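You operate a simulated robot arm through the tools that you are given. There is no shell and no other tool. Be economical: measure what you need, move in short steps, check, and stop when the job is done.

Carry out the task below with a simulated two-armed robot. There is one attempt and no reset: what you move stays moved.

Task
Carry the drip tray with both arms and set it on the top of the low table.

It is judged by the outcome, as a careful person would: the job done as asked, and still so three seconds after it is handed in. It fails if anything else is knocked over, pushed out of place, dropped, spilled or broken.

Robot
Two 7-joint arms with two-finger parallel grippers on one trunk, on a base that drives. Base frame: it is fixed to the floor where the robot stands at the start and does not move with it; the origin is under the middle of the robot, x ahead of it, y to its left, z up. Readings come in mm, degrees, newtons and seconds.
The left shoulder is at the start at [50, 177, 954], the right one opposite. With the tool pointing down near the work surface each hand reaches from about 100 to 600 mm from the robot's upright axis, wherever it stands, measured 20 degrees to its own side. Places, roughly: top of the low table [-1500, 2200, 500]. Payload 3.43 kg a hand.
The TCP of each hand is the grasp point between the finger pads, 34 mm short of the fingertips. In the tool frame z runs along the fingers and y along their closing line. The gripper opens to 128 mm. The fingers are 24 mm wide and 12 mm thick; the gripper's body (48 by 130 mm) begins 96 mm behind the TCP.
Orientation is told as [roll, pitch, yaw] about the base's x, y, z axes, in that order, counted from this pose: with the fingers straight down and closing along the base's y, the tool's x points along the base's -x, its y along +y and its z along -z.

Tools
- The arms move only by the tool nudge_tool. It takes "left_rows", "right_rows" or both (then of equal length, played together; a hand with none holds still); each is a list of rows, each a list of 7 numbers: the turn, a rotation vector about the tool's x, y, z in units of 8 degrees (1.0 is 8 degrees), then the shift along the tool's x, y, z in units of 40 mm (1.0 is 40 mm), then the gripper command, from -1 (fully open) to 1 (shut), values between in proportion. In form: [[wx, wy, wz, tx, ty, tz, gripper], ...]. A call has 1 to 8 rows; each row shifts and turns the commanded pose from where the row before left it, along the tool's axes as they then stand. A call with a number of a shift or a turn outside -1 to 1 is refused whole. Each row takes 0.2 s and may step no farther than 50 mm and 8.6 degrees from the row before; otherwise, or with a gripper value out of range, the whole call is refused. A pose out of reach is approached as far as the arm can. The call stops where the force on the tool passes 40 N (or 10 N more than at its start, if that is more) or the arm is blocked; 0.2 s more then pass. The fingers move at their own pace (about 108 mm/s each) and stop on an object; they squeeze with about 25 N. The grip force told is the motor's: it shows also when the fingers shut on nothing. Time passes only in rows, and 0.2 s behind the last, so rows that do not move let the fingers close. The reply holds the time, the measured pose of the TCP, the force on the tool along the base axes, the opening and the grip force, in the units named above and with some noise, with the torque about the TCP (base axes, N m) and any sound that the robot's microphone picked up.
- Cameras (640 x 400 px; columns grow to the right, rows downward): "scene" is now at [151.4, -18.7, 1095]; the picture's right is [-0.16, -0.99, 0.00], its down [-0.84, 0.14, -0.53] and it looks along [0.52, -0.09, -0.85] (base axes); focal length 292 px, centre (320, 200). "left" rides on the left gripper at [76, 11, -160] in its tool frame; the picture's right is [-0.15, 0.99, 0.00], its down [-0.88, -0.13, -0.46] and it looks along [-0.45, -0.07, 0.89] (tool axes); focal length 234 px, centre (320, 200). "right" rides on the right gripper at [76, -11, -160] in its tool frame; the picture's right is [0.15, 0.99, 0.00], its down [-0.88, 0.13, -0.46] and it looks along [-0.45, 0.07, 0.89] (tool axes); focal length 234 px, centre (320, 200). There is no depth. A picture from a camera that has moved, and an enlarged one, comes with that camera's place and axes in the base frame and with its lens. The place of the scene camera against the robot may be out by one fixed shift of up to 25 mm in any direction.
- camera(camera): a new picture of that camera. The clock stands still meanwhile.
- slide_trunk(by): slides the trunk up (or, below 0, down) by that many mm; the arms and the scene camera ride with it, the base frame stays. It gives what a move gives, with no picture.
- drive_base(legs): drives the robot by 1 to 6 legs, each [ahead, turn to the left] in mm and degrees, along the robot's own axes; the way and the turn of a leg run together, so that a leg with both is an arc; at most 1500 mm and 180 degrees a leg. The arms and the cameras ride along, it lands a little off, and it stops where it bumps. It gives what a move gives.
- aim_head(pan, tilt): turns the head with the scene camera to pan (to the left, within 80 degrees either way) and tilt (down, from -29 to 69), counted from straight ahead of the robot. It gives what a move gives.
- enlarge(camera, box): a new picture of the part [left, top, right, bottom] of that camera's present view, enlarged. The clock stands still meanwhile.
- job_done(): hands the job in; it is judged then, once.

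Go step by step. Nothing tells you exact positions but the pictures and the camera data: compare them with the known pose of the tool, close in by small moves and look again before you grip or let go. The budget is 120 turns and 92 pictures, counting those below and the enlarged ones. Unless the task says otherwise, let go and move clear before handing in, and close with one line.

The tools are called after "Emit:" as name(argument=value, ...) on one line, values as JSON. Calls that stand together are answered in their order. nudge_tool: Moves the arms, as the interface text tells. Its arguments: {"type":"object","properties":{"left_rows":{"type":"array","items":{"type":"array","items":{"type":"number"}}},"right_rows":{"type":"array","items":{"type":"array","items":{"type":"number"}}}},"required":[]} The other tools are called the same way: slide_trunk (by) slides the trunk up or down; drive_base (legs) drives the base; aim_head (pan, tilt) turns the head that bears the scene camera; camera (camera) takes a picture; enlarge (camera, box) takes an enlarged picture of a part of a camera's view; job_done () hands the job in.

At the start:

```text
t: 0.0
left_ee_pos: [426.5, 107.4, 679.9]
left_tcp_rot: [0.0, 0.1, 0.0]
left_force: [-0.1, 0.4, 0.0]
left_moment: [-0.01, 0.03, -0.02]
left_opening: 128.1
left_grasp_force: 0.0
right_ee_pos: [384.6, -216.5, 610.3]
right_tcp_rot: [0.0, -0.1, -0.1]
right_force: [0.6, 0.2, -0.5]
right_moment: [0.01, -0.02, 0.01]
right_opening: 127.9
right_grasp_force: 0.1
trunk travel left (down, up): [-125.0, 276.0]
robot x, y, heading: [-0.2, 1.1, 0.2]
head pan, tilt: [-9.3, 58.1]
```

scene: 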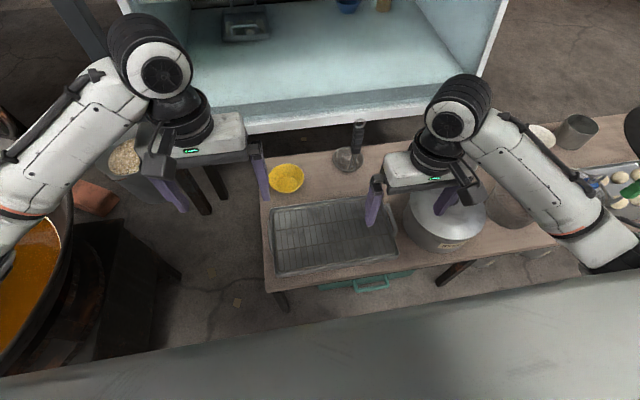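
right: 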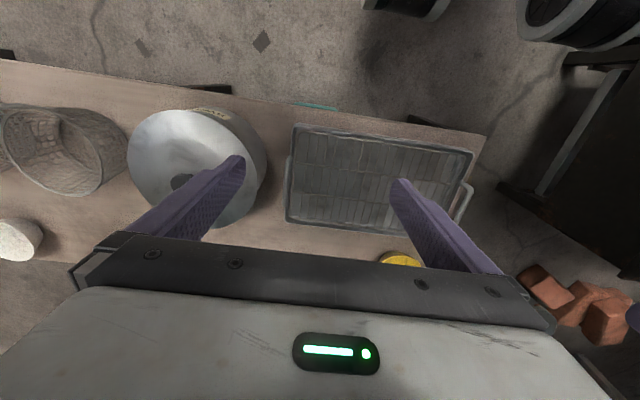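
left: 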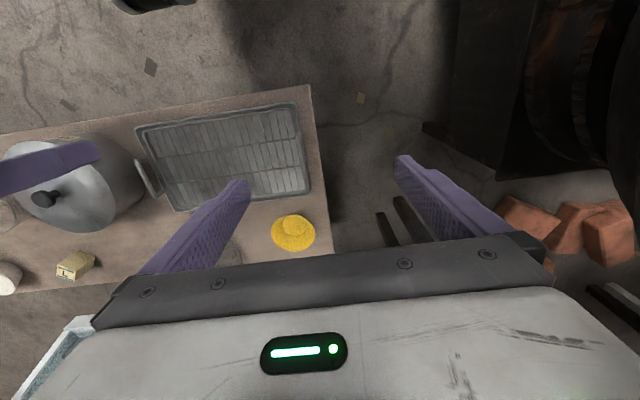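

I see the drip tray on the work table, roughly x 400–600, y −280 to 50, with a handle on each end and a pot just beyond the right one. I'll enlarge the views to see the handles.

Emit:
enlarge(camera="right", box=[240, 90, 500, 270])

Emit:
enlarge(camera="left", box=[60, 80, 340, 260])

Emit:
enlarge(camera="scene", box=[240, 130, 500, 300])

```text
2.22 times, centred on (370, 180) of right
camera zoom: at [308.7, -228.3, 771.4], right [-0.15, 0.99, 0.0], down [0.88, 0.13, 0.46], along [0.45, 0.07, -0.89], focal length 520 px, centre (209, 244)
```

zoom: 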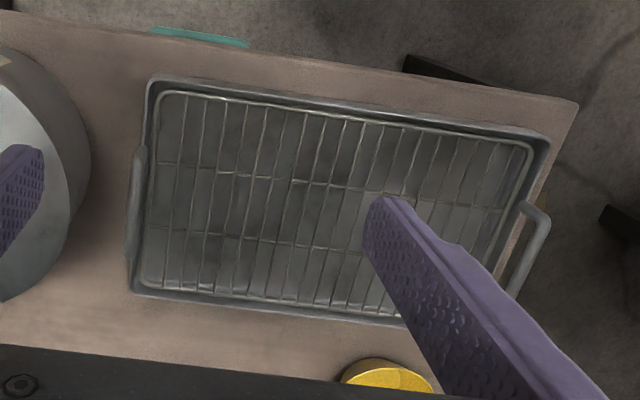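

```text
2.22 times, centred on (200, 170) of left
camera zoom: at [351.7, 117.6, 840.2], right [0.15, 0.99, 0.0], down [0.88, -0.13, 0.46], along [0.45, -0.07, -0.89], focal length 520 px, centre (587, 267)
```

zoom: 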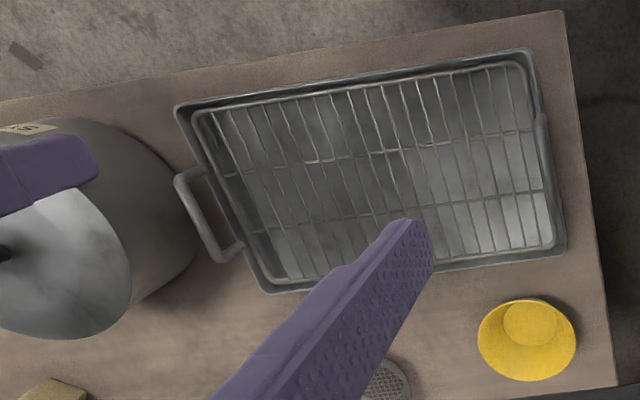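

```text
2.35 times, centred on (370, 215) of scene
camera zoom: at [151.4, -18.7, 1095.0], right [-0.16, -0.99, 0.0], down [-0.84, 0.14, -0.53], along [0.52, -0.09, -0.85], focal length 687 px, centre (202, 165)
```

zoom: 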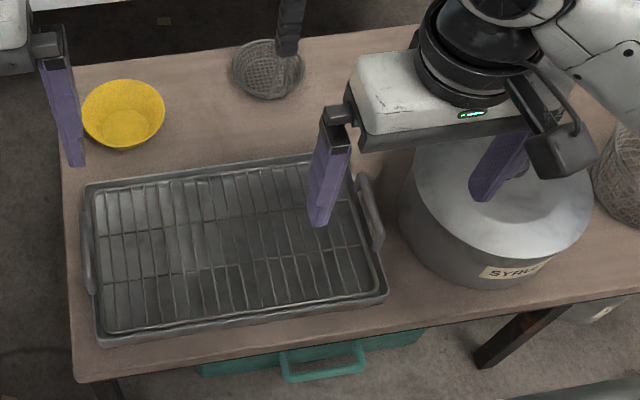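

The handles triangulate to about (468, 62, 398) and (472, −259, 402), both running along x. Before I grip them I'll look around for the route.

Emit:
aim_head(pan=80, tilt=30)

Emit:
camera(camera="scene")

Emit:
aim_head(pan=-80, tilt=30)

Emit:
camera(camera="scene")

```text
t: 1.6
left_ee_pos: [427.6, 107.2, 679.6]
left_tcp_rot: [-0.1, -0.1, 0.0]
left_force: [-0.4, 0.7, 0.7]
left_moment: [0.0, 0.0, -0.01]
left_opening: 127.9
left_grasp_force: 0.1
right_ee_pos: [383.9, -216.5, 610.7]
right_tcp_rot: [0.0, 0.0, 0.0]
right_force: [0.2, 0.1, 0.2]
right_moment: [0.02, -0.02, 0.03]
right_opening: 127.9
right_grasp_force: 0.0
trunk travel left (down, up): [-125.0, 276.0]
robot x, y, heading: [3.3, 2.8, -0.0]
head pan, tilt: [80.0, 30.0]
```

```text
85 pictures are left
camera scene: at [99.3, 81.5, 1134.8], right [0.98, -0.17, 0.0], down [-0.09, -0.49, -0.87], along [0.15, 0.85, -0.5], focal length 292 px, centre (320, 200)
```

scene: 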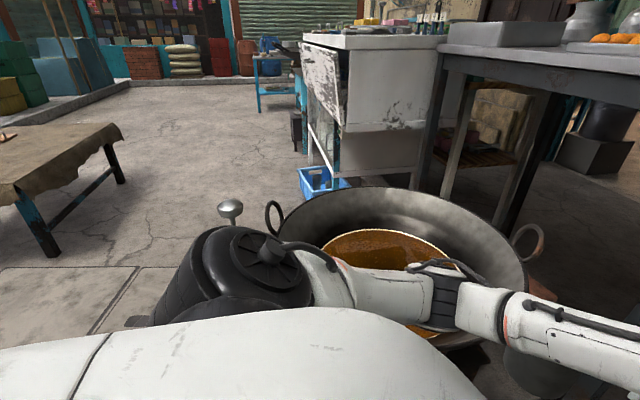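

```text
t: 4.1
left_ee_pos: [427.7, 106.4, 680.6]
left_tcp_rot: [0.0, 0.0, -0.1]
left_force: [0.3, -0.7, 0.7]
left_moment: [0.0, -0.01, 0.0]
left_opening: 128.3
left_grasp_force: 0.0
right_ee_pos: [383.5, -216.9, 611.9]
right_tcp_rot: [0.0, -0.1, 0.0]
right_force: [0.3, 0.3, 0.7]
right_moment: [0.03, -0.02, -0.03]
right_opening: 128.0
right_grasp_force: 0.2
trunk travel left (down, up): [-125.0, 276.0]
robot x, y, heading: [3.7, 3.1, -0.2]
head pan, tilt: [-80.0, 30.0]
```

```text
84 pictures are left
camera scene: at [99.2, -96.7, 1134.8], right [-0.98, -0.17, 0.0], down [-0.09, 0.49, -0.87], along [0.15, -0.85, -0.5], focal length 292 px, centre (320, 200)
```

scene: 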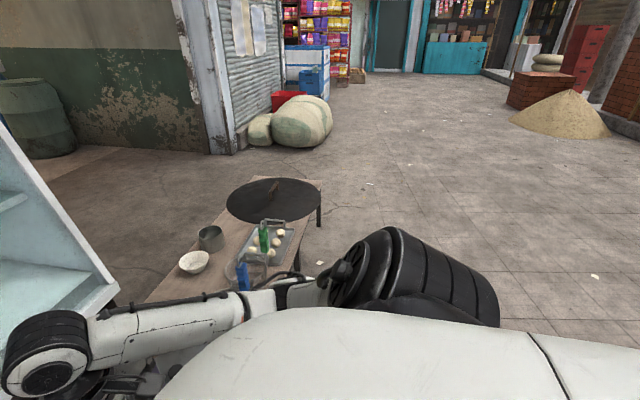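

The low table stands to the back left, with its near long edge around x ≈ −1150, y 1600–2600, and open floor in front of it. Next I bring both hands above the handles with the grippers partly closed.

Emit:
nudge_tool(left_rows=[[0, 0, 0, -0.171, -0.1875, 0.833, 0.2], [0, 0, 0, -0.171, -0.1875, 0.833, 0.2], [0, 0, 0, -0.171, -0.1875, 0.833, 0.2], [0, 0, 0, -0.171, -0.1875, 0.833, 0.2], [0, 0, 0, -0.171, -0.1875, 0.833, 0.2], [0, 0, 0, -0.171, -0.1875, 0.833, 0.2]], right_rows=[[0, 0, 0, -0.367, -0.177, 0.4625, 0.2], [0, 0, 0, -0.367, -0.177, 0.4625, 0.2], [0, 0, 0, -0.367, -0.177, 0.4625, 0.2], [0, 0, 0, -0.367, -0.177, 0.4625, 0.2], [0, 0, 0, -0.367, -0.177, 0.4625, 0.2], [0, 0, 0, -0.367, -0.177, 0.4625, 0.2]])

Emit:
aim_head(pan=-10, tilt=55)

Emit:
camera(camera="left")

Emit:
camera(camera="right")

Emit:
enlarge(camera="scene", box=[220, 100, 500, 290])

```text
t: 5.5
left_ee_pos: [467.4, 61.3, 479.5]
left_tcp_rot: [0.0, 0.1, 0.0]
left_force: [0.2, -0.1, -0.4]
left_moment: [0.0, -0.02, 0.0]
left_opening: 51.1
left_grasp_force: 0.0
right_ee_pos: [472.7, -261.5, 499.7]
right_tcp_rot: [0.0, -0.1, 0.1]
right_force: [-0.3, -0.1, 0.1]
right_moment: [-0.03, 0.03, -0.03]
right_opening: 51.3
right_grasp_force: 0.1
trunk travel left (down, up): [-125.0, 276.0]
robot x, y, heading: [1.4, -0.7, -0.0]
head pan, tilt: [-80.0, 30.0]
```

```text
t: 6.9
left_ee_pos: [466.8, 61.5, 479.3]
left_tcp_rot: [-0.1, 0.0, 0.1]
left_force: [-0.1, 0.4, -0.3]
left_moment: [-0.01, -0.02, -0.03]
left_opening: 51.2
left_grasp_force: 0.1
right_ee_pos: [471.3, -262.1, 500.2]
right_tcp_rot: [0.0, 0.0, 0.0]
right_force: [-0.2, 0.1, 0.7]
right_moment: [0.0, -0.01, 0.01]
right_opening: 50.8
right_grasp_force: 0.1
trunk travel left (down, up): [-125.0, 276.0]
robot x, y, heading: [-0.0, -2.9, -0.0]
head pan, tilt: [-10.0, 55.0]
```

```text
83 pictures are left
camera left: at [392.6, 72.3, 639.1], right [0.15, 0.99, 0.0], down [0.88, -0.13, 0.46], along [0.45, -0.07, -0.89], focal length 234 px, centre (320, 200)
```

left: 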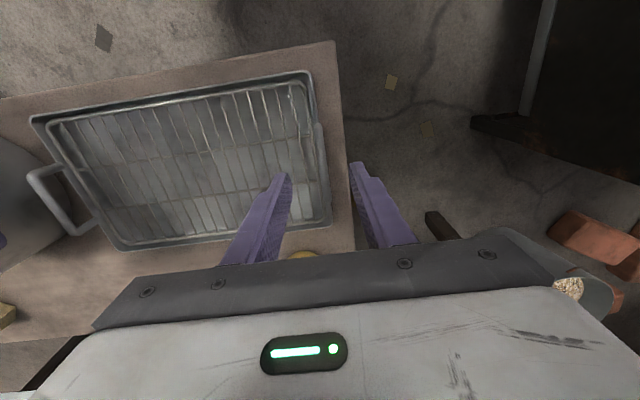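

```text
82 pictures are left
camera right: at [396.6, -273.2, 660.8], right [-0.15, 0.99, 0.0], down [0.88, 0.13, 0.46], along [0.45, 0.07, -0.89], focal length 234 px, centre (320, 200)
```

right: 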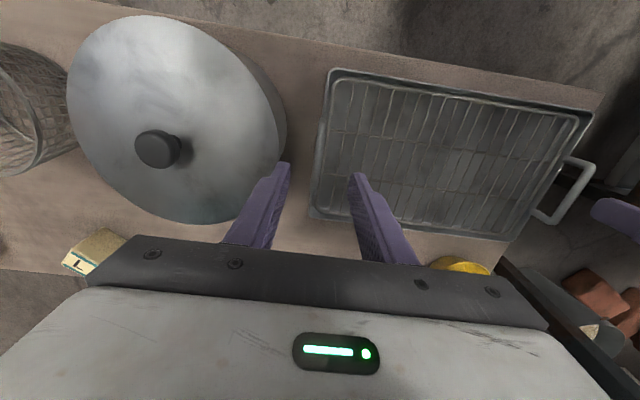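

```text
2.11 times, centred on (360, 195) of scene
camera zoom: at [154.5, -20.2, 1098.8], right [-0.17, -0.98, 0.0], down [-0.81, 0.14, -0.57], along [0.56, -0.1, -0.82], focal length 614 px, centre (236, 210)
```

zoom: 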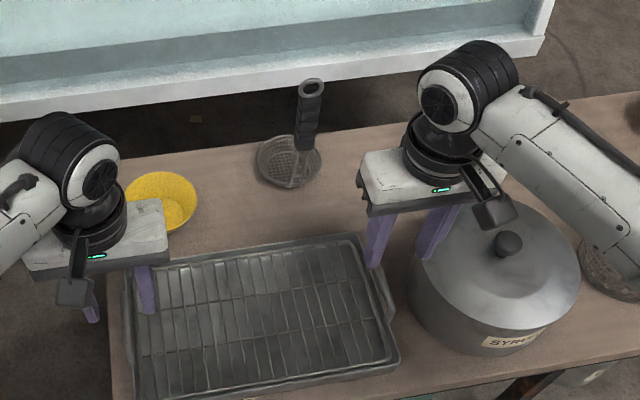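

The estimates hold: the bars are near z ≈ 390. The pot's wall is at y ≈ −308, so I narrow the right gripper to about 36 mm and lower both hands partway before checking again.

Emit:
nudge_tool(left_rows=[[0, 0, 0, -0.1, 0, 0, 0.4], [0, 0, 0, 0, 0, 0.5, 0.4], [0, 0, 0, 0, 0, 0.5, 0.4]], right_rows=[[0, 0, 0, -0.15, 0.03, 0, 0.44], [0, 0, 0, 0, 0, 0.75, 0.44], [0, 0, 0, 0, 0, 0.75, 0.44]])

Emit:
enlarge(camera="left", box=[200, 60, 440, 260])

Emit:
enlarge(camera="right", box=[200, 60, 440, 260])

```text
t: 7.7
left_ee_pos: [473.0, 62.7, 437.3]
left_tcp_rot: [0.0, 0.0, 0.0]
left_force: [0.6, 0.0, -0.5]
left_moment: [0.01, -0.02, 0.0]
left_opening: 38.3
left_grasp_force: 0.0
right_ee_pos: [477.9, -257.4, 439.6]
right_tcp_rot: [-0.1, 0.0, 0.0]
right_force: [-0.3, 0.3, -0.3]
right_moment: [0.02, 0.01, -0.04]
right_opening: 35.7
right_grasp_force: 0.1
trunk travel left (down, up): [-125.0, 276.0]
robot x, y, heading: [1.8, 1.5, 0.0]
head pan, tilt: [-10.0, 55.0]
```

```text
2.00 times, centred on (320, 160) of left
camera zoom: at [397.2, 72.7, 598.1], right [0.15, 0.99, 0.0], down [0.88, -0.13, 0.46], along [0.45, -0.07, -0.89], focal length 468 px, centre (320, 280)
```

zoom: 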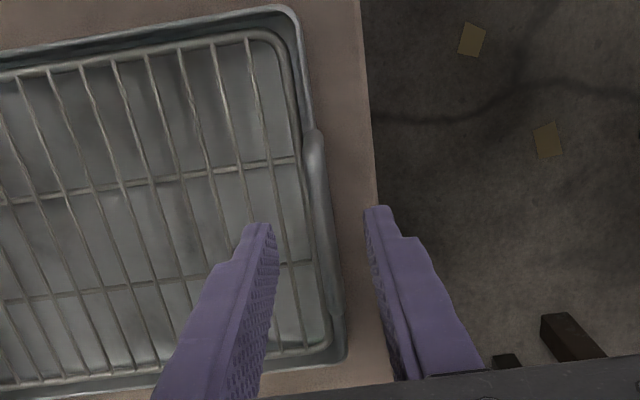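

```text
2.00 times, centred on (320, 160) of right
camera zoom: at [403.0, -269.6, 598.7], right [-0.15, 0.99, 0.0], down [0.88, 0.13, 0.46], along [0.45, 0.07, -0.89], focal length 468 px, centre (320, 280)
```

zoom: 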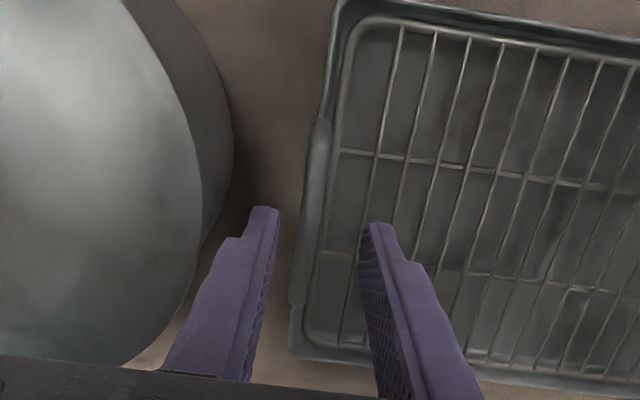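

The bars sit between the fingertips; the right hand needs about 5 mm toward −y. I'll lower both hands in a small step.

Emit:
nudge_tool(left_rows=[[0, 0, 0, 0, 0, 0, 0.4], [0, 0, 0, 0, 0, 0.3, 0.4], [0, 0, 0, 0, 0, 0.3, 0.4], [0, 0, 0, 0, 0, 0.3, 0.4]], right_rows=[[0, 0, 0, 0.05, -0.12, 0, 0.44], [0, 0, 0, 0, 0, 0.3, 0.44], [0, 0, 0, 0, 0, 0.3, 0.44], [0, 0, 0, 0, 0, 0.35, 0.44]])

Emit:
enlarge(camera="left", box=[200, 60, 440, 260])

Emit:
enlarge(camera="right", box=[200, 60, 440, 260])

Emit:
enlarge(camera="scene", box=[220, 120, 460, 290])

```text
t: 8.7
left_ee_pos: [471.3, 62.2, 402.8]
left_tcp_rot: [0.0, 0.1, 0.0]
left_force: [-0.8, -0.3, 0.5]
left_moment: [-0.02, 0.01, 0.0]
left_opening: 38.5
left_grasp_force: 0.1
right_ee_pos: [474.3, -263.0, 401.4]
right_tcp_rot: [0.0, 0.0, -0.1]
right_force: [0.3, -0.1, -0.4]
right_moment: [0.0, 0.01, 0.0]
right_opening: 36.1
right_grasp_force: 0.1
trunk travel left (down, up): [-125.0, 276.0]
robot x, y, heading: [-0.4, 2.6, -0.0]
head pan, tilt: [-10.0, 55.0]
```

```text
2.00 times, centred on (320, 160) of left
camera zoom: at [396.6, 73.7, 562.9], right [0.15, 0.99, 0.0], down [0.88, -0.13, 0.46], along [0.45, -0.07, -0.89], focal length 468 px, centre (320, 280)
```

zoom: 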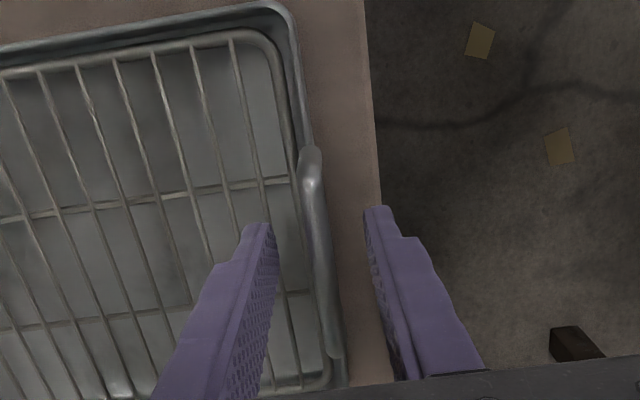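

```text
2.00 times, centred on (320, 160) of right
camera zoom: at [399.6, -275.1, 561.9], right [-0.15, 0.99, 0.0], down [0.88, 0.13, 0.46], along [0.45, 0.07, -0.89], focal length 468 px, centre (320, 280)
```

zoom: 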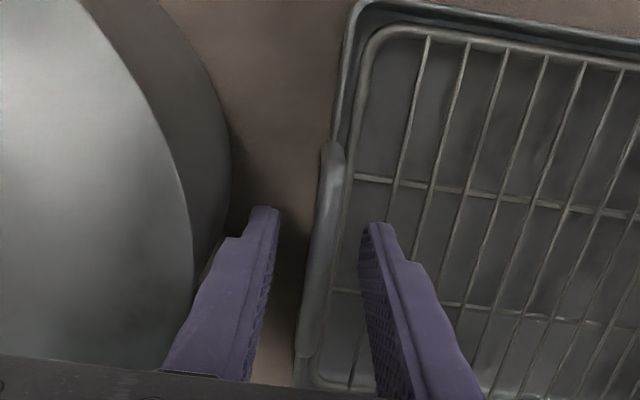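

```text
2.35 times, centred on (340, 205) of scene
camera zoom: at [154.5, -20.1, 1098.8], right [-0.17, -0.98, 0.0], down [-0.81, 0.14, -0.57], along [0.56, -0.1, -0.82], focal length 687 px, centre (273, 188)
```

zoom: 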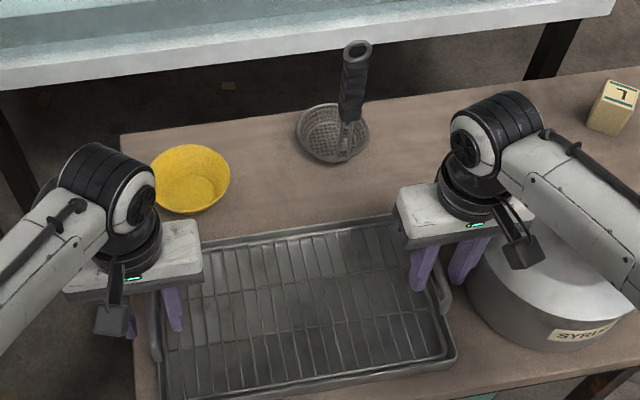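

The bars are centred between the fingers, about 14 mm below the TCP. I'll go down 8 mm more and close both grippers.

Emit:
nudge_tool(left_rows=[[0, 0, 0, 0, 0, 0.2, 0.4], [0, 0, 0, 0, 0, 0, 1], [0, 0, 0, 0, 0, 0, 1], [0, 0, 0, 0, 0, 0, 1], [0, 0, 0, 0, 0, 0, 1]], right_rows=[[0, 0, 0, 0, 0, 0.2, 0.44], [0, 0, 0, 0, 0, 0, 1], [0, 0, 0, 0, 0, 0, 1], [0, 0, 0, 0, 0, 0, 1], [0, 0, 0, 0, 0, 0, 1]])

Emit:
enlarge(camera="left", box=[200, 60, 440, 260])

Emit:
enlarge(camera="right", box=[200, 60, 440, 260])

```text
t: 9.9
left_ee_pos: [472.4, 63.4, 394.9]
left_tcp_rot: [0.2, 0.1, 0.1]
left_force: [-1.8, 9.1, 2.6]
left_moment: [0.02, 0.18, -0.07]
left_opening: 9.8
left_grasp_force: 24.9
right_ee_pos: [474.7, -264.5, 394.8]
right_tcp_rot: [-0.1, 0.0, 0.0]
right_force: [1.3, -6.9, -0.3]
right_moment: [-0.02, -0.07, -0.01]
right_opening: 9.6
right_grasp_force: 24.9
trunk travel left (down, up): [-125.0, 276.0]
robot x, y, heading: [0.6, 0.9, 0.1]
head pan, tilt: [-10.0, 55.0]
```

```text
2.00 times, centred on (320, 160) of left
camera zoom: at [396.7, 73.4, 555.0], right [0.15, 0.99, 0.0], down [0.88, -0.13, 0.45], along [0.45, -0.06, -0.89], focal length 468 px, centre (320, 280)
```

zoom: 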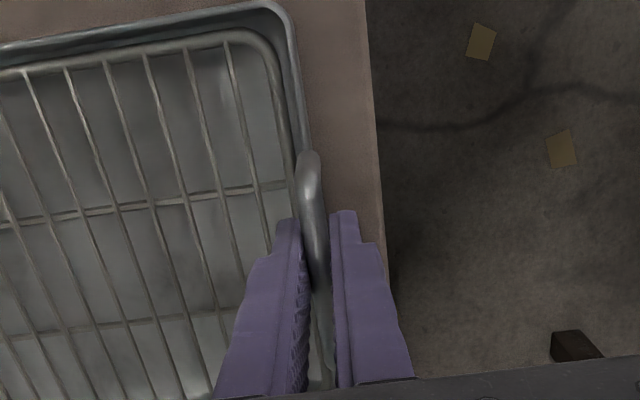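

```text
2.00 times, centred on (320, 160) of right
camera zoom: at [399.7, -275.0, 554.8], right [-0.15, 0.99, 0.0], down [0.88, 0.13, 0.46], along [0.45, 0.06, -0.89], focal length 468 px, centre (320, 280)
```

zoom: 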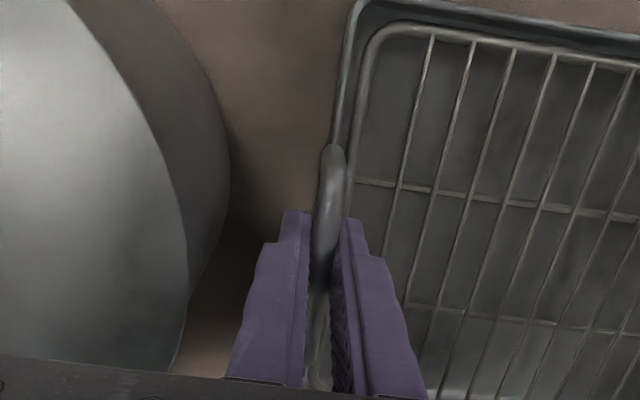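

Both bars are gripped at about 9.7 mm opening. I'll raise the trunk a little to test the lift.

Emit:
slide_trunk(by=25)

Emit:
camera(camera="scene")

```text
t: 10.6
left_ee_pos: [472.6, 62.6, 419.7]
left_tcp_rot: [0.3, 0.2, 0.0]
left_force: [-0.6, 11.1, -4.5]
left_moment: [0.05, 0.36, -0.13]
left_opening: 9.4
left_grasp_force: 24.9
right_ee_pos: [474.3, -264.3, 418.8]
right_tcp_rot: [-0.1, 0.1, 0.0]
right_force: [1.0, -10.8, -4.1]
right_moment: [-0.01, -0.3, -0.07]
right_opening: 9.9
right_grasp_force: 25.4
trunk travel left (down, up): [-150.0, 251.0]
robot x, y, heading: [0.5, 0.8, -0.0]
head pan, tilt: [-10.0, 55.0]
```

```text
73 pictures are left
camera scene: at [155.1, -20.3, 1123.6], right [-0.17, -0.98, 0.0], down [-0.81, 0.14, -0.57], along [0.56, -0.1, -0.82], focal length 292 px, centre (320, 200)
```

scene: 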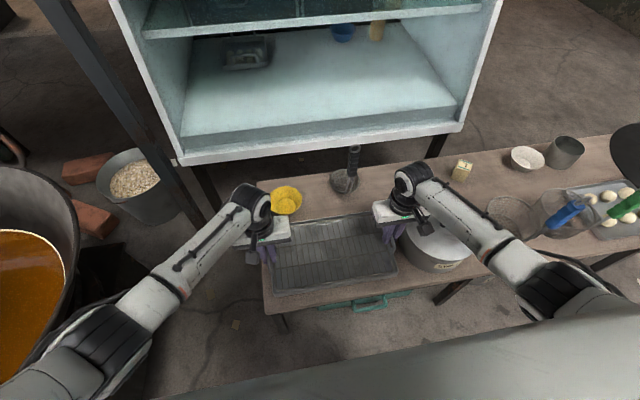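

The tray is lifted evenly, with about 4.3 N on each hand. I ease the slight outward pull and raise it to carrying height.

Emit:
nudge_tool(left_rows=[[0, 0, 0, 0, -0.03, 0, 1]], right_rows=[[0, 0, 0, 0, 0.03, 0, 1]])

Emit:
slide_trunk(by=225)

Emit:
camera(camera="scene")

```text
t: 11.0
left_ee_pos: [472.0, 62.7, 420.2]
left_tcp_rot: [0.3, 0.1, 0.1]
left_force: [-0.6, 16.1, -3.5]
left_moment: [0.08, 0.1, -0.15]
left_opening: 9.6
left_grasp_force: 25.1
right_ee_pos: [473.8, -262.9, 418.7]
right_tcp_rot: [-0.3, 0.2, -0.1]
right_force: [0.4, -15.3, -4.0]
right_moment: [-0.08, -0.08, -0.04]
right_opening: 9.7
right_grasp_force: 25.2
trunk travel left (down, up): [-150.0, 251.0]
robot x, y, heading: [-0.4, 3.2, 0.1]
head pan, tilt: [-10.0, 55.0]
```

```text
t: 13.4
left_ee_pos: [472.5, 62.9, 645.1]
left_tcp_rot: [0.2, 0.0, 0.1]
left_force: [0.4, 17.3, -3.6]
left_moment: [0.1, -0.04, -0.13]
left_opening: 9.6
left_grasp_force: 25.5
right_ee_pos: [474.9, -264.0, 643.1]
right_tcp_rot: [-0.4, 0.0, 0.1]
right_force: [1.1, -17.4, -3.3]
right_moment: [-0.07, 0.05, -0.06]
right_opening: 9.6
right_grasp_force: 25.4
trunk travel left (down, up): [-375.0, 26.0]
robot x, y, heading: [1.8, -1.5, -0.1]
head pan, tilt: [-10.0, 55.0]
```

```text
72 pictures are left
camera scene: at [155.2, -20.3, 1348.6], right [-0.17, -0.98, 0.0], down [-0.81, 0.14, -0.57], along [0.56, -0.1, -0.82], focal length 292 px, centre (320, 200)
```

scene: 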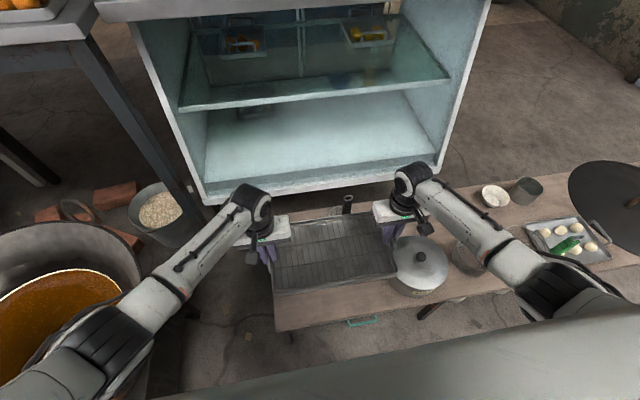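

The tray is up and level. The sideways force rose when I moved the hands in, so it was compression; I'll move them back outward, then back away from the table.

Emit:
nudge_tool(left_rows=[[0, 0, 0, 0, 0.06, 0, 1], [0, 0, 0, 0, 0, 0, 1]], right_rows=[[0, 0, 0, 0, -0.06, 0, 1], [0, 0, 0, 0, 0, 0, 1]])

Emit:
drive_base(legs=[[-350, 0]])

Emit:
aim_head(pan=80, tilt=30)

Emit:
camera(camera="scene")

```text
t: 14.0
left_ee_pos: [472.6, 63.0, 646.5]
left_tcp_rot: [-0.1, 0.0, 0.0]
left_force: [0.2, 11.4, -3.8]
left_moment: [0.03, 0.16, -0.06]
left_opening: 9.7
left_grasp_force: 24.8
right_ee_pos: [473.2, -265.0, 644.3]
right_tcp_rot: [0.0, 0.1, 0.0]
right_force: [-0.5, -10.1, -4.3]
right_moment: [-0.02, -0.13, -0.08]
right_opening: 9.4
right_grasp_force: 25.1
trunk travel left (down, up): [-375.0, 26.0]
robot x, y, heading: [-2.1, -2.9, 0.2]
head pan, tilt: [-10.0, 55.0]
```

```text
t: 16.3
left_ee_pos: [122.0, 62.5, 645.8]
left_tcp_rot: [-0.1, 0.0, 0.1]
left_force: [-0.8, 6.4, -3.2]
left_moment: [-0.02, -0.01, -0.1]
left_opening: 9.3
left_grasp_force: 25.1
right_ee_pos: [124.0, -264.5, 645.1]
right_tcp_rot: [0.0, 0.0, 0.1]
right_force: [1.6, -5.1, -3.9]
right_moment: [0.01, 0.07, -0.05]
right_opening: 9.7
right_grasp_force: 24.9
trunk travel left (down, up): [-375.0, 26.0]
robot x, y, heading: [-349.3, -1.7, 0.2]
head pan, tilt: [-10.0, 55.0]
```

```text
t: 17.9
left_ee_pos: [121.4, 63.4, 645.9]
left_tcp_rot: [-0.1, 0.0, 0.0]
left_force: [-1.1, -0.6, -3.4]
left_moment: [-0.01, 0.04, -0.06]
left_opening: 9.6
left_grasp_force: 25.5
right_ee_pos: [124.3, -264.3, 643.2]
right_tcp_rot: [0.1, 0.0, 0.1]
right_force: [0.0, 0.3, -3.5]
right_moment: [-0.01, -0.05, -0.02]
right_opening: 9.6
right_grasp_force: 24.8
trunk travel left (down, up): [-375.0, 26.0]
robot x, y, heading: [-351.8, -0.7, 0.2]
head pan, tilt: [80.0, 30.0]
```

```text
71 pictures are left
camera scene: at [-251.0, 81.2, 1384.7], right [0.98, -0.17, 0.0], down [-0.09, -0.49, -0.87], along [0.15, 0.85, -0.5], focal length 292 px, centre (320, 200)
```

scene: 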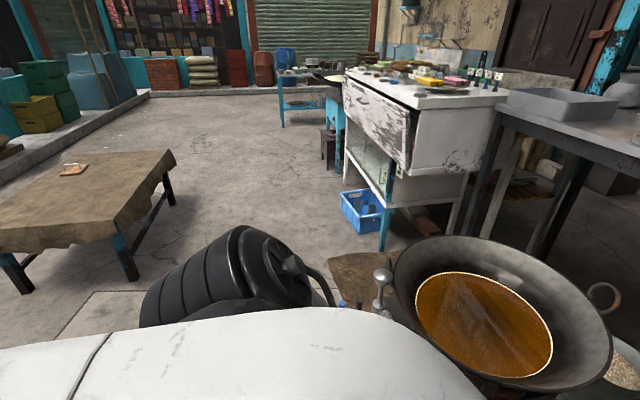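

The forces are now near zero. A stand sits beside the wok, and the low table's top spans roughly x −1050 to −1880, y 1410 to 2620, with an item in its far corner. I'll centre the tray in front of the robot, turn left, and look.

Emit:
nudge_tool(left_rows=[[0, 0, 0, 0, 0.3, 0, 1], [0, 0, 0, 0, 0.3, 0, 1], [0, 0, 0, 0, 0.3, 0, 1], [0, 0, 0, 0, 0.3, 0, 1], [0, 0, 0, 0, 0.3, 0, 1], [0, 0, 0, 0, 0.3, 0, 1], [0, 0, 0, 0, 0.3, 0, 1], [0, 0, 0, 0, 0.35, 0, 1]], right_rows=[[0, 0, 0, 0, 0.3, 0, 1], [0, 0, 0, 0, 0.3, 0, 1], [0, 0, 0, 0, 0.3, 0, 1], [0, 0, 0, 0, 0.3, 0, 1], [0, 0, 0, 0, 0.3, 0, 1], [0, 0, 0, 0, 0.3, 0, 1], [0, 0, 0, 0, 0.3, 0, 1], [0, 0, 0, 0, 0.35, 0, 1]])

Emit:
drive_base(legs=[[0, 45], [0, 45]])

Emit:
aim_head(pan=0, tilt=35)

Emit:
camera(camera="scene")

Emit:
aim_head(pan=50, tilt=35)

Emit:
camera(camera="scene")

```text
t: 19.7
left_ee_pos: [119.6, 161.1, 645.3]
left_tcp_rot: [-0.1, -0.1, 0.2]
left_force: [0.7, -1.9, -4.0]
left_moment: [0.06, 0.06, 0.07]
left_opening: 9.5
left_grasp_force: 25.3
right_ee_pos: [122.6, -165.2, 642.3]
right_tcp_rot: [0.1, 0.0, 0.1]
right_force: [-0.2, 2.3, -3.4]
right_moment: [0.08, -0.02, 0.12]
right_opening: 9.4
right_grasp_force: 24.6
trunk travel left (down, up): [-375.0, 26.0]
robot x, y, heading: [-352.8, -2.4, 0.1]
head pan, tilt: [80.0, 30.0]
```

```text
t: 24.2
left_ee_pos: [-501.8, 473.4, 646.7]
left_tcp_rot: [-0.1, 0.0, 88.7]
left_force: [11.7, 0.5, -3.8]
left_moment: [-0.09, -0.1, 0.05]
left_opening: 9.5
left_grasp_force: 25.0
right_ee_pos: [-175.3, 469.6, 643.2]
right_tcp_rot: [0.1, 0.0, 88.8]
right_force: [-13.8, 0.1, -2.6]
right_moment: [0.03, 0.02, 0.02]
right_opening: 9.6
right_grasp_force: 25.5
trunk travel left (down, up): [-375.0, 26.0]
robot x, y, heading: [-350.9, 3.8, 89.0]
head pan, tilt: [80.0, 30.0]
```

```text
t: 25.7
left_ee_pos: [-501.9, 473.7, 646.8]
left_tcp_rot: [-0.1, 0.0, 88.8]
left_force: [1.3, 0.0, -4.4]
left_moment: [0.0, -0.03, 0.06]
left_opening: 9.5
left_grasp_force: 25.6
right_ee_pos: [-174.9, 470.1, 643.4]
right_tcp_rot: [0.1, 0.0, 88.8]
right_force: [-0.6, -0.1, -4.6]
right_moment: [-0.06, -0.03, 0.01]
right_opening: 9.6
right_grasp_force: 25.0
trunk travel left (down, up): [-375.0, 26.0]
robot x, y, heading: [-354.0, -0.9, 88.8]
head pan, tilt: [0.0, 35.0]
```

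```text
70 pictures are left
camera scene: at [-333.9, 150.7, 1376.9], right [1.0, -0.02, 0.0], down [-0.01, -0.57, -0.82], along [0.02, 0.82, -0.57], focal length 292 px, centre (320, 200)
```

scene: 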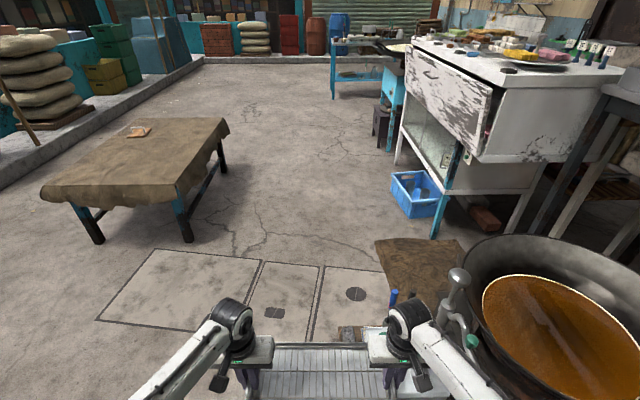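

```text
t: 26.9
left_ee_pos: [-501.8, 474.2, 646.0]
left_tcp_rot: [-0.2, 0.0, 88.7]
left_force: [1.6, 0.2, -3.6]
left_moment: [-0.01, -0.01, 0.06]
left_opening: 9.6
left_grasp_force: 24.8
right_ee_pos: [-175.4, 470.9, 642.0]
right_tcp_rot: [0.2, 0.0, 88.8]
right_force: [-0.8, -0.2, -3.7]
right_moment: [-0.06, 0.0, 0.03]
right_opening: 9.6
right_grasp_force: 24.5
trunk travel left (down, up): [-375.0, 26.0]
robot x, y, heading: [-344.5, 0.7, 89.0]
head pan, tilt: [50.0, 35.0]
```

```text
69 pictures are left
camera scene: at [-401.9, 120.8, 1376.9], right [0.66, 0.75, 0.0], down [0.43, -0.38, -0.82], along [-0.62, 0.54, -0.57], focal length 292 px, centre (320, 200)
```

scene: 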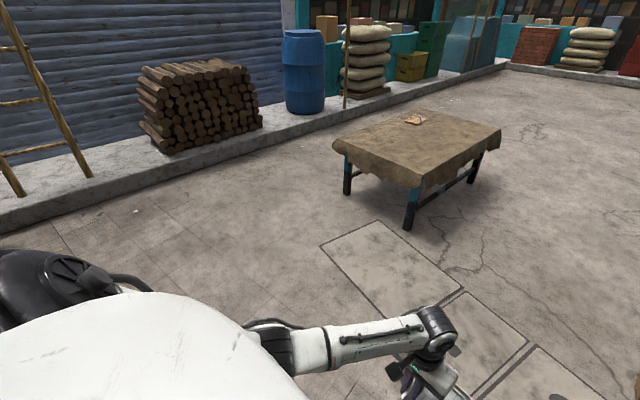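

The floor between here and the low table is clear, so I'll approach its south short edge. I'm driving to about (−1500, 650) and turning to face +y.

Emit:
drive_base(legs=[[0, 61], [1320, 0], [0, -60]])

Emit:
aim_head(pan=0, tilt=35)

Emit:
camera(camera="scene")

```text
t: 38.7
left_ee_pos: [-1609.4, 1125.0, 647.3]
left_tcp_rot: [0.0, -0.1, 88.9]
left_force: [2.6, 1.6, -5.0]
left_moment: [-0.03, 0.01, 0.04]
left_opening: 9.8
left_grasp_force: 25.2
right_ee_pos: [-1282.6, 1122.6, 642.2]
right_tcp_rot: [0.1, 0.0, 88.8]
right_force: [-1.7, -0.1, -3.6]
right_moment: [-0.06, 0.01, 0.02]
right_opening: 9.6
right_grasp_force: 25.4
trunk travel left (down, up): [-375.0, 26.0]
robot x, y, heading: [-1457.3, 649.7, 89.1]
head pan, tilt: [50.0, 35.0]
```

```text
t: 39.9
left_ee_pos: [-1609.5, 1125.7, 647.5]
left_tcp_rot: [-0.1, 0.0, 89.0]
left_force: [0.3, -0.6, -3.0]
left_moment: [-0.06, -0.03, 0.09]
left_opening: 9.6
left_grasp_force: 25.0
right_ee_pos: [-1281.6, 1121.4, 642.0]
right_tcp_rot: [0.0, 0.1, 88.9]
right_force: [-0.1, 0.5, -3.5]
right_moment: [0.0, 0.0, 0.01]
right_opening: 9.7
right_grasp_force: 24.7
trunk travel left (down, up): [-375.0, 26.0]
robot x, y, heading: [-1454.6, 650.0, 89.1]
head pan, tilt: [0.0, 35.0]
```

```text
68 pictures are left
camera scene: at [-1440.9, 802.3, 1376.9], right [1.0, -0.02, 0.0], down [-0.01, -0.57, -0.82], along [0.02, 0.82, -0.57], focal length 292 px, centre (320, 200)
```

scene: 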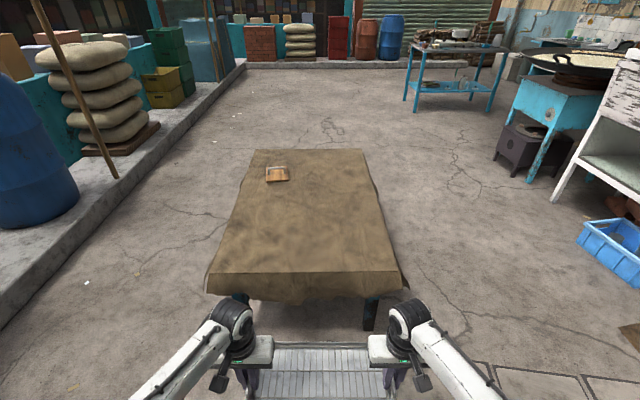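

The near edge of the table top is at about y = 1574 and the top is centred near x ≈ −1487, clear apart from the small item at the far end. I'll drive forward with the tray about 80 mm above the top.

Emit:
drive_base(legs=[[400, 0]])

Emit:
aim_head(pan=0, tilt=55)

Emit:
camera(camera="scene")

Emit:
camera(camera="left")

```text
t: 42.4
left_ee_pos: [-1603.2, 1524.6, 646.4]
left_tcp_rot: [-0.1, 0.2, 89.0]
left_force: [0.1, 0.1, -3.1]
left_moment: [-0.04, -0.01, 0.06]
left_opening: 9.9
left_grasp_force: 24.6
right_ee_pos: [-1276.4, 1522.4, 641.4]
right_tcp_rot: [0.1, 0.1, 89.0]
right_force: [-0.6, -0.1, -2.4]
right_moment: [-0.04, 0.0, 0.04]
right_opening: 9.4
right_grasp_force: 25.1
trunk travel left (down, up): [-375.0, 26.0]
robot x, y, heading: [-1451.3, 1049.9, 89.2]
head pan, tilt: [0.0, 35.0]
```

```text
t: 43.2
left_ee_pos: [-1602.9, 1523.9, 646.0]
left_tcp_rot: [-0.1, 0.1, 88.9]
left_force: [-0.1, -0.1, -3.8]
left_moment: [-0.07, -0.03, 0.05]
left_opening: 9.6
left_grasp_force: 24.5
right_ee_pos: [-1275.1, 1522.5, 643.0]
right_tcp_rot: [0.2, 0.1, 89.1]
right_force: [0.2, -0.1, -3.8]
right_moment: [0.02, -0.03, 0.05]
right_opening: 9.7
right_grasp_force: 24.9
trunk travel left (down, up): [-375.0, 26.0]
robot x, y, heading: [-1446.8, 1050.1, 88.9]
head pan, tilt: [0.0, 55.0]
```

```text
67 pictures are left
camera scene: at [-1434.1, 1186.2, 1348.7], right [1.0, -0.02, 0.0], down [-0.01, -0.82, -0.57], along [0.01, 0.57, -0.82], focal length 292 px, centre (320, 200)
```

scene: 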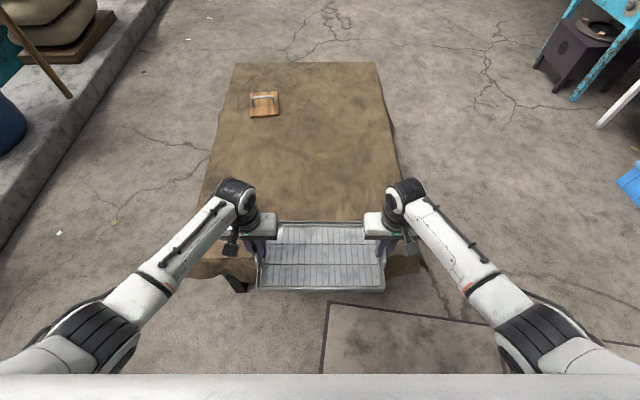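

```text
66 pictures are left
camera left: at [-1615.9, 1448.3, 806.0], right [-0.99, 0.16, 0.0], down [0.14, 0.88, 0.45], along [0.08, 0.45, -0.89], focal length 234 px, centre (320, 200)
```

left: 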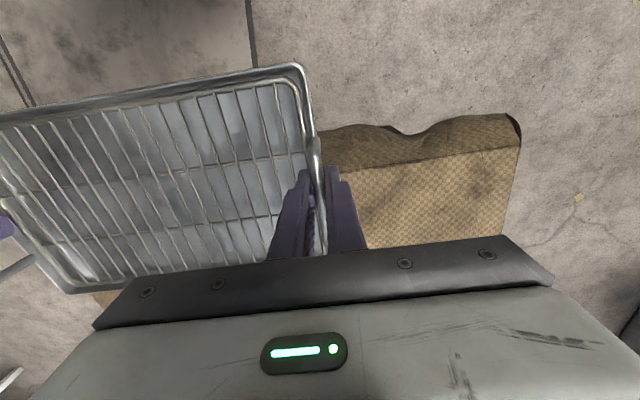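

Comparing the two views puts the top at z ≈ 505 with its edge at y ≈ 1568. I'll advance another 200 mm, then extend the arms so the tray is well onto the top.

Emit:
drive_base(legs=[[200, 0]])

Emit:
nudge_tool(left_rows=[[0, 0, 0, -0.25, 0, 0, 1], [0, 0, 0, -0.25, 0, 0, 1], [0, 0, 0, -0.25, 0, 0, 1], [0, 0, 0, -0.25, 0, 0, 1], [0, 0, 0, -0.25, 0, 0, 1], [0, 0, 0, -0.25, 0, 0, 1], [0, 0, 0, -0.25, 0, 0, 1]], right_rows=[[0, 0, 0, -0.25, 0, 0, 1], [0, 0, 0, -0.25, 0, 0, 1], [0, 0, 0, -0.25, 0, 0, 1], [0, 0, 0, -0.25, 0, 0, 1], [0, 0, 0, -0.25, 0, 0, 1], [0, 0, 0, -0.25, 0, 0, 1], [0, 0, 0, -0.25, 0, 0, 1]])

Emit:
camera(camera="scene")

Emit:
camera(camera="left")

```text
t: 44.8
left_ee_pos: [-1599.6, 1724.4, 646.4]
left_tcp_rot: [0.0, 0.0, 88.9]
left_force: [0.2, 1.0, -4.1]
left_moment: [0.02, 0.01, 0.11]
left_opening: 9.6
left_grasp_force: 25.0
right_ee_pos: [-1271.5, 1721.5, 641.7]
right_tcp_rot: [0.1, 0.1, 88.9]
right_force: [0.7, -0.2, -3.9]
right_moment: [-0.06, 0.05, 0.07]
right_opening: 9.6
right_grasp_force: 25.6
trunk travel left (down, up): [-375.0, 26.0]
robot x, y, heading: [-1448.5, 1252.7, 88.8]
head pan, tilt: [0.0, 55.0]
```

```text
t: 46.4
left_ee_pos: [-1596.9, 1795.6, 646.2]
left_tcp_rot: [-0.2, 0.1, 88.9]
left_force: [2.0, -1.0, -4.0]
left_moment: [0.16, -0.02, -0.16]
left_opening: 9.8
left_grasp_force: 25.0
right_ee_pos: [-1269.5, 1790.2, 642.1]
right_tcp_rot: [0.1, 0.2, 88.8]
right_force: [-2.8, 1.3, -3.7]
right_moment: [-0.2, 0.01, -0.21]
right_opening: 9.5
right_grasp_force: 24.7
trunk travel left (down, up): [-375.0, 26.0]
robot x, y, heading: [-1444.6, 1247.8, 89.0]
head pan, tilt: [0.0, 55.0]
```

```text
65 pictures are left
camera scene: at [-1430.1, 1386.2, 1348.6], right [1.0, -0.02, 0.0], down [-0.02, -0.82, -0.57], along [0.01, 0.57, -0.82], focal length 292 px, centre (320, 200)
```

scene: 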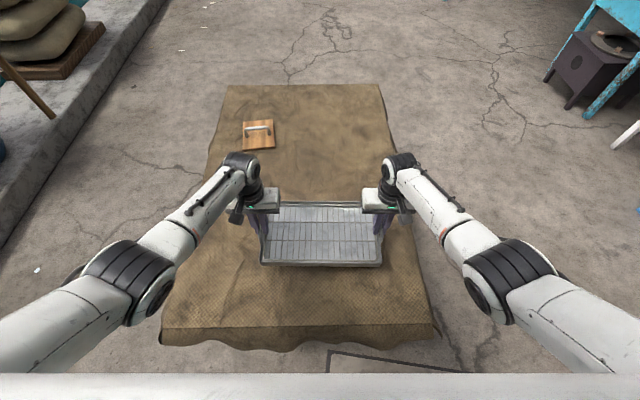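

```text
64 pictures are left
camera left: at [-1610.0, 1718.9, 805.9], right [-0.99, 0.17, 0.0], down [0.15, 0.88, 0.45], along [0.08, 0.45, -0.89], focal length 234 px, centre (320, 200)
```

left: 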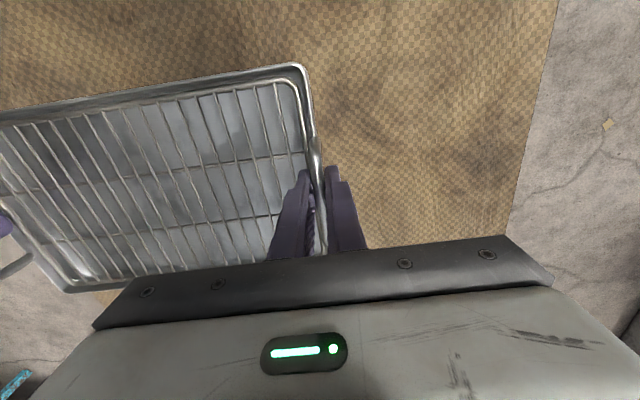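

The tray is well inside the top. I'll lower most of the way and level out the left hand, which is 3–4 mm high.

Emit:
slide_trunk(by=-55)

Emit:
nudge_tool(left_rows=[[0, 0, 0, 0, 0, 0.09, 1], [0, 0, 0, 0, 0, 0, 1]], right_rows=[[0, 0, 0, 0, 0, 0, 1], [0, 0, 0, 0, 0, 0, 1]])

Emit:
slide_trunk(by=-8)

Emit:
slide_trunk(by=-4)

Emit:
camera(camera="scene")

```text
t: 47.4
left_ee_pos: [-1597.6, 1794.2, 591.8]
left_tcp_rot: [0.0, 0.1, 88.9]
left_force: [2.1, -1.6, -2.9]
left_moment: [-0.12, 0.02, -0.15]
left_opening: 9.7
left_grasp_force: 24.6
right_ee_pos: [-1270.7, 1789.2, 588.3]
right_tcp_rot: [0.0, 0.0, 88.9]
right_force: [-2.5, 1.7, -3.2]
right_moment: [0.05, 0.01, -0.16]
right_opening: 9.7
right_grasp_force: 25.0
trunk travel left (down, up): [-320.0, 81.0]
robot x, y, heading: [-1449.5, 1250.8, 88.8]
head pan, tilt: [0.0, 55.0]
```

```text
t: 48.0
left_ee_pos: [-1596.9, 1795.0, 588.7]
left_tcp_rot: [-0.1, 0.2, 88.8]
left_force: [4.0, -1.1, -3.9]
left_moment: [-0.21, -0.02, -0.18]
left_opening: 9.4
left_grasp_force: 25.4
right_ee_pos: [-1271.6, 1790.5, 587.7]
right_tcp_rot: [0.1, 0.1, 88.9]
right_force: [-3.8, 1.0, -3.6]
right_moment: [0.16, 0.06, -0.21]
right_opening: 9.4
right_grasp_force: 24.9
trunk travel left (down, up): [-320.0, 81.0]
robot x, y, heading: [-1447.9, 1251.7, 89.0]
head pan, tilt: [0.0, 55.0]
```

```text
t: 48.6
left_ee_pos: [-1598.1, 1795.0, 580.5]
left_tcp_rot: [-0.1, 0.2, 89.0]
left_force: [4.2, -1.7, -3.4]
left_moment: [-0.17, -0.04, -0.21]
left_opening: 9.3
left_grasp_force: 24.7
right_ee_pos: [-1270.9, 1789.2, 579.3]
right_tcp_rot: [0.0, 0.1, 88.9]
right_force: [-3.7, 2.2, -2.9]
right_moment: [0.13, 0.05, -0.25]
right_opening: 9.7
right_grasp_force: 25.6
trunk travel left (down, up): [-312.0, 89.0]
robot x, y, heading: [-1449.7, 1248.6, 89.0]
head pan, tilt: [0.0, 55.0]
```

```text
t: 49.1
left_ee_pos: [-1596.9, 1793.7, 575.4]
left_tcp_rot: [-0.2, 0.1, 88.9]
left_force: [4.4, -1.2, -3.8]
left_moment: [-0.05, -0.02, -0.2]
left_opening: 9.4
left_grasp_force: 25.7
right_ee_pos: [-1270.2, 1789.4, 575.1]
right_tcp_rot: [0.1, 0.1, 89.0]
right_force: [-4.8, 1.6, -3.9]
right_moment: [0.0, 0.03, -0.26]
right_opening: 9.6
right_grasp_force: 25.0
trunk travel left (down, up): [-308.0, 93.0]
robot x, y, heading: [-1447.0, 1244.3, 88.8]
head pan, tilt: [0.0, 55.0]
```

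```text
63 pictures are left
camera scene: at [-1430.1, 1385.9, 1281.7], right [1.0, -0.02, 0.0], down [-0.02, -0.82, -0.57], along [0.01, 0.57, -0.82], focal length 292 px, centre (320, 200)
```

scene: 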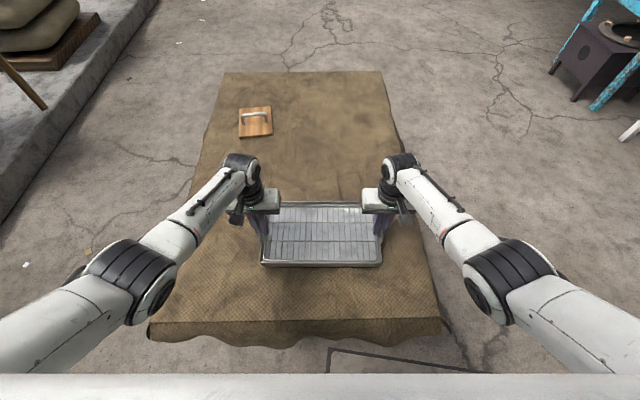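

There is no contact yet, so I'll keep lowering in 4 mm steps while watching the vertical force.

Emit:
slide_trunk(by=-4)

Emit:
slide_trunk(by=-3)

Emit:
slide_trunk(by=-3)

```text
t: 49.6
left_ee_pos: [-1597.6, 1794.5, 572.4]
left_tcp_rot: [0.0, 0.1, 88.9]
left_force: [5.5, -0.9, -3.3]
left_moment: [-0.01, 0.01, -0.16]
left_opening: 9.5
left_grasp_force: 25.1
right_ee_pos: [-1271.2, 1788.9, 571.1]
right_tcp_rot: [0.1, 0.1, 88.9]
right_force: [-5.3, 1.4, -4.1]
right_moment: [-0.03, 0.01, -0.2]
right_opening: 9.5
right_grasp_force: 25.0
trunk travel left (down, up): [-304.0, 97.0]
robot x, y, heading: [-1445.8, 1251.3, 88.9]
head pan, tilt: [0.0, 55.0]
```

```text
t: 50.1
left_ee_pos: [-1598.0, 1794.2, 569.5]
left_tcp_rot: [-0.1, 0.1, 88.9]
left_force: [6.7, -1.5, -2.3]
left_moment: [-0.01, -0.03, -0.19]
left_opening: 9.7
left_grasp_force: 25.2
right_ee_pos: [-1269.9, 1789.3, 568.6]
right_tcp_rot: [0.1, 0.1, 89.0]
right_force: [-4.7, 1.6, -3.9]
right_moment: [-0.07, 0.02, -0.22]
right_opening: 9.5
right_grasp_force: 25.3
trunk travel left (down, up): [-301.0, 100.0]
robot x, y, heading: [-1445.1, 1250.6, 89.0]
head pan, tilt: [0.0, 55.0]
```

```text
t: 50.7
left_ee_pos: [-1597.1, 1794.8, 565.9]
left_tcp_rot: [-0.1, 0.1, 88.9]
left_force: [4.8, -0.7, -3.2]
left_moment: [-0.05, -0.05, -0.19]
left_opening: 9.8
left_grasp_force: 25.1
right_ee_pos: [-1269.9, 1789.5, 565.2]
right_tcp_rot: [0.0, 0.1, 88.9]
right_force: [-4.7, 1.8, -4.6]
right_moment: [0.05, -0.02, -0.22]
right_opening: 9.4
right_grasp_force: 25.5
trunk travel left (down, up): [-298.0, 103.0]
robot x, y, heading: [-1447.2, 1252.1, 88.9]
head pan, tilt: [0.0, 55.0]
```

Still hanging at TCP 565; I'll continue.

Emit:
slide_trunk(by=-3)

Emit:
slide_trunk(by=-3)

Emit:
enlarge(camera="scene", box=[220, 170, 420, 295])

```text
t: 51.2
left_ee_pos: [-1597.9, 1794.6, 565.8]
left_tcp_rot: [-0.1, -0.1, 88.8]
left_force: [3.4, -4.5, 13.4]
left_moment: [-0.54, -0.01, -0.2]
left_opening: 9.5
left_grasp_force: 24.8
right_ee_pos: [-1270.1, 1788.2, 564.5]
right_tcp_rot: [0.0, -0.2, 89.0]
right_force: [-4.5, 2.5, 2.7]
right_moment: [-0.4, 0.02, -0.22]
right_opening: 9.3
right_grasp_force: 24.6
trunk travel left (down, up): [-295.0, 106.0]
robot x, y, heading: [-1445.1, 1247.9, 88.8]
head pan, tilt: [0.0, 55.0]
```

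```text
t: 51.7
left_ee_pos: [-1597.1, 1795.7, 564.9]
left_tcp_rot: [-0.1, -0.4, 89.0]
left_force: [3.7, -3.7, 21.7]
left_moment: [-0.04, -0.05, -0.16]
left_opening: 9.6
left_grasp_force: 25.3
right_ee_pos: [-1270.4, 1788.9, 564.6]
right_tcp_rot: [0.1, -0.4, 88.9]
right_force: [-3.0, -4.7, 20.8]
right_moment: [-0.09, 0.02, -0.23]
right_opening: 10.0
right_grasp_force: 25.2
trunk travel left (down, up): [-292.0, 109.0]
robot x, y, heading: [-1446.4, 1247.7, 88.8]
head pan, tilt: [0.0, 55.0]
```

```text
3.20 times, centred on (320, 232) of scene
camera zoom: at [-1430.2, 1381.4, 1266.8], right [1.0, -0.02, 0.0], down [-0.02, -0.82, -0.58], along [0.01, 0.58, -0.82], focal length 934 px, centre (320, 96)
```

zoom: 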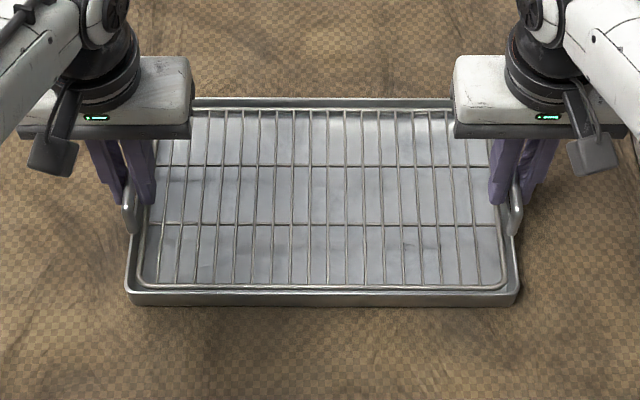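

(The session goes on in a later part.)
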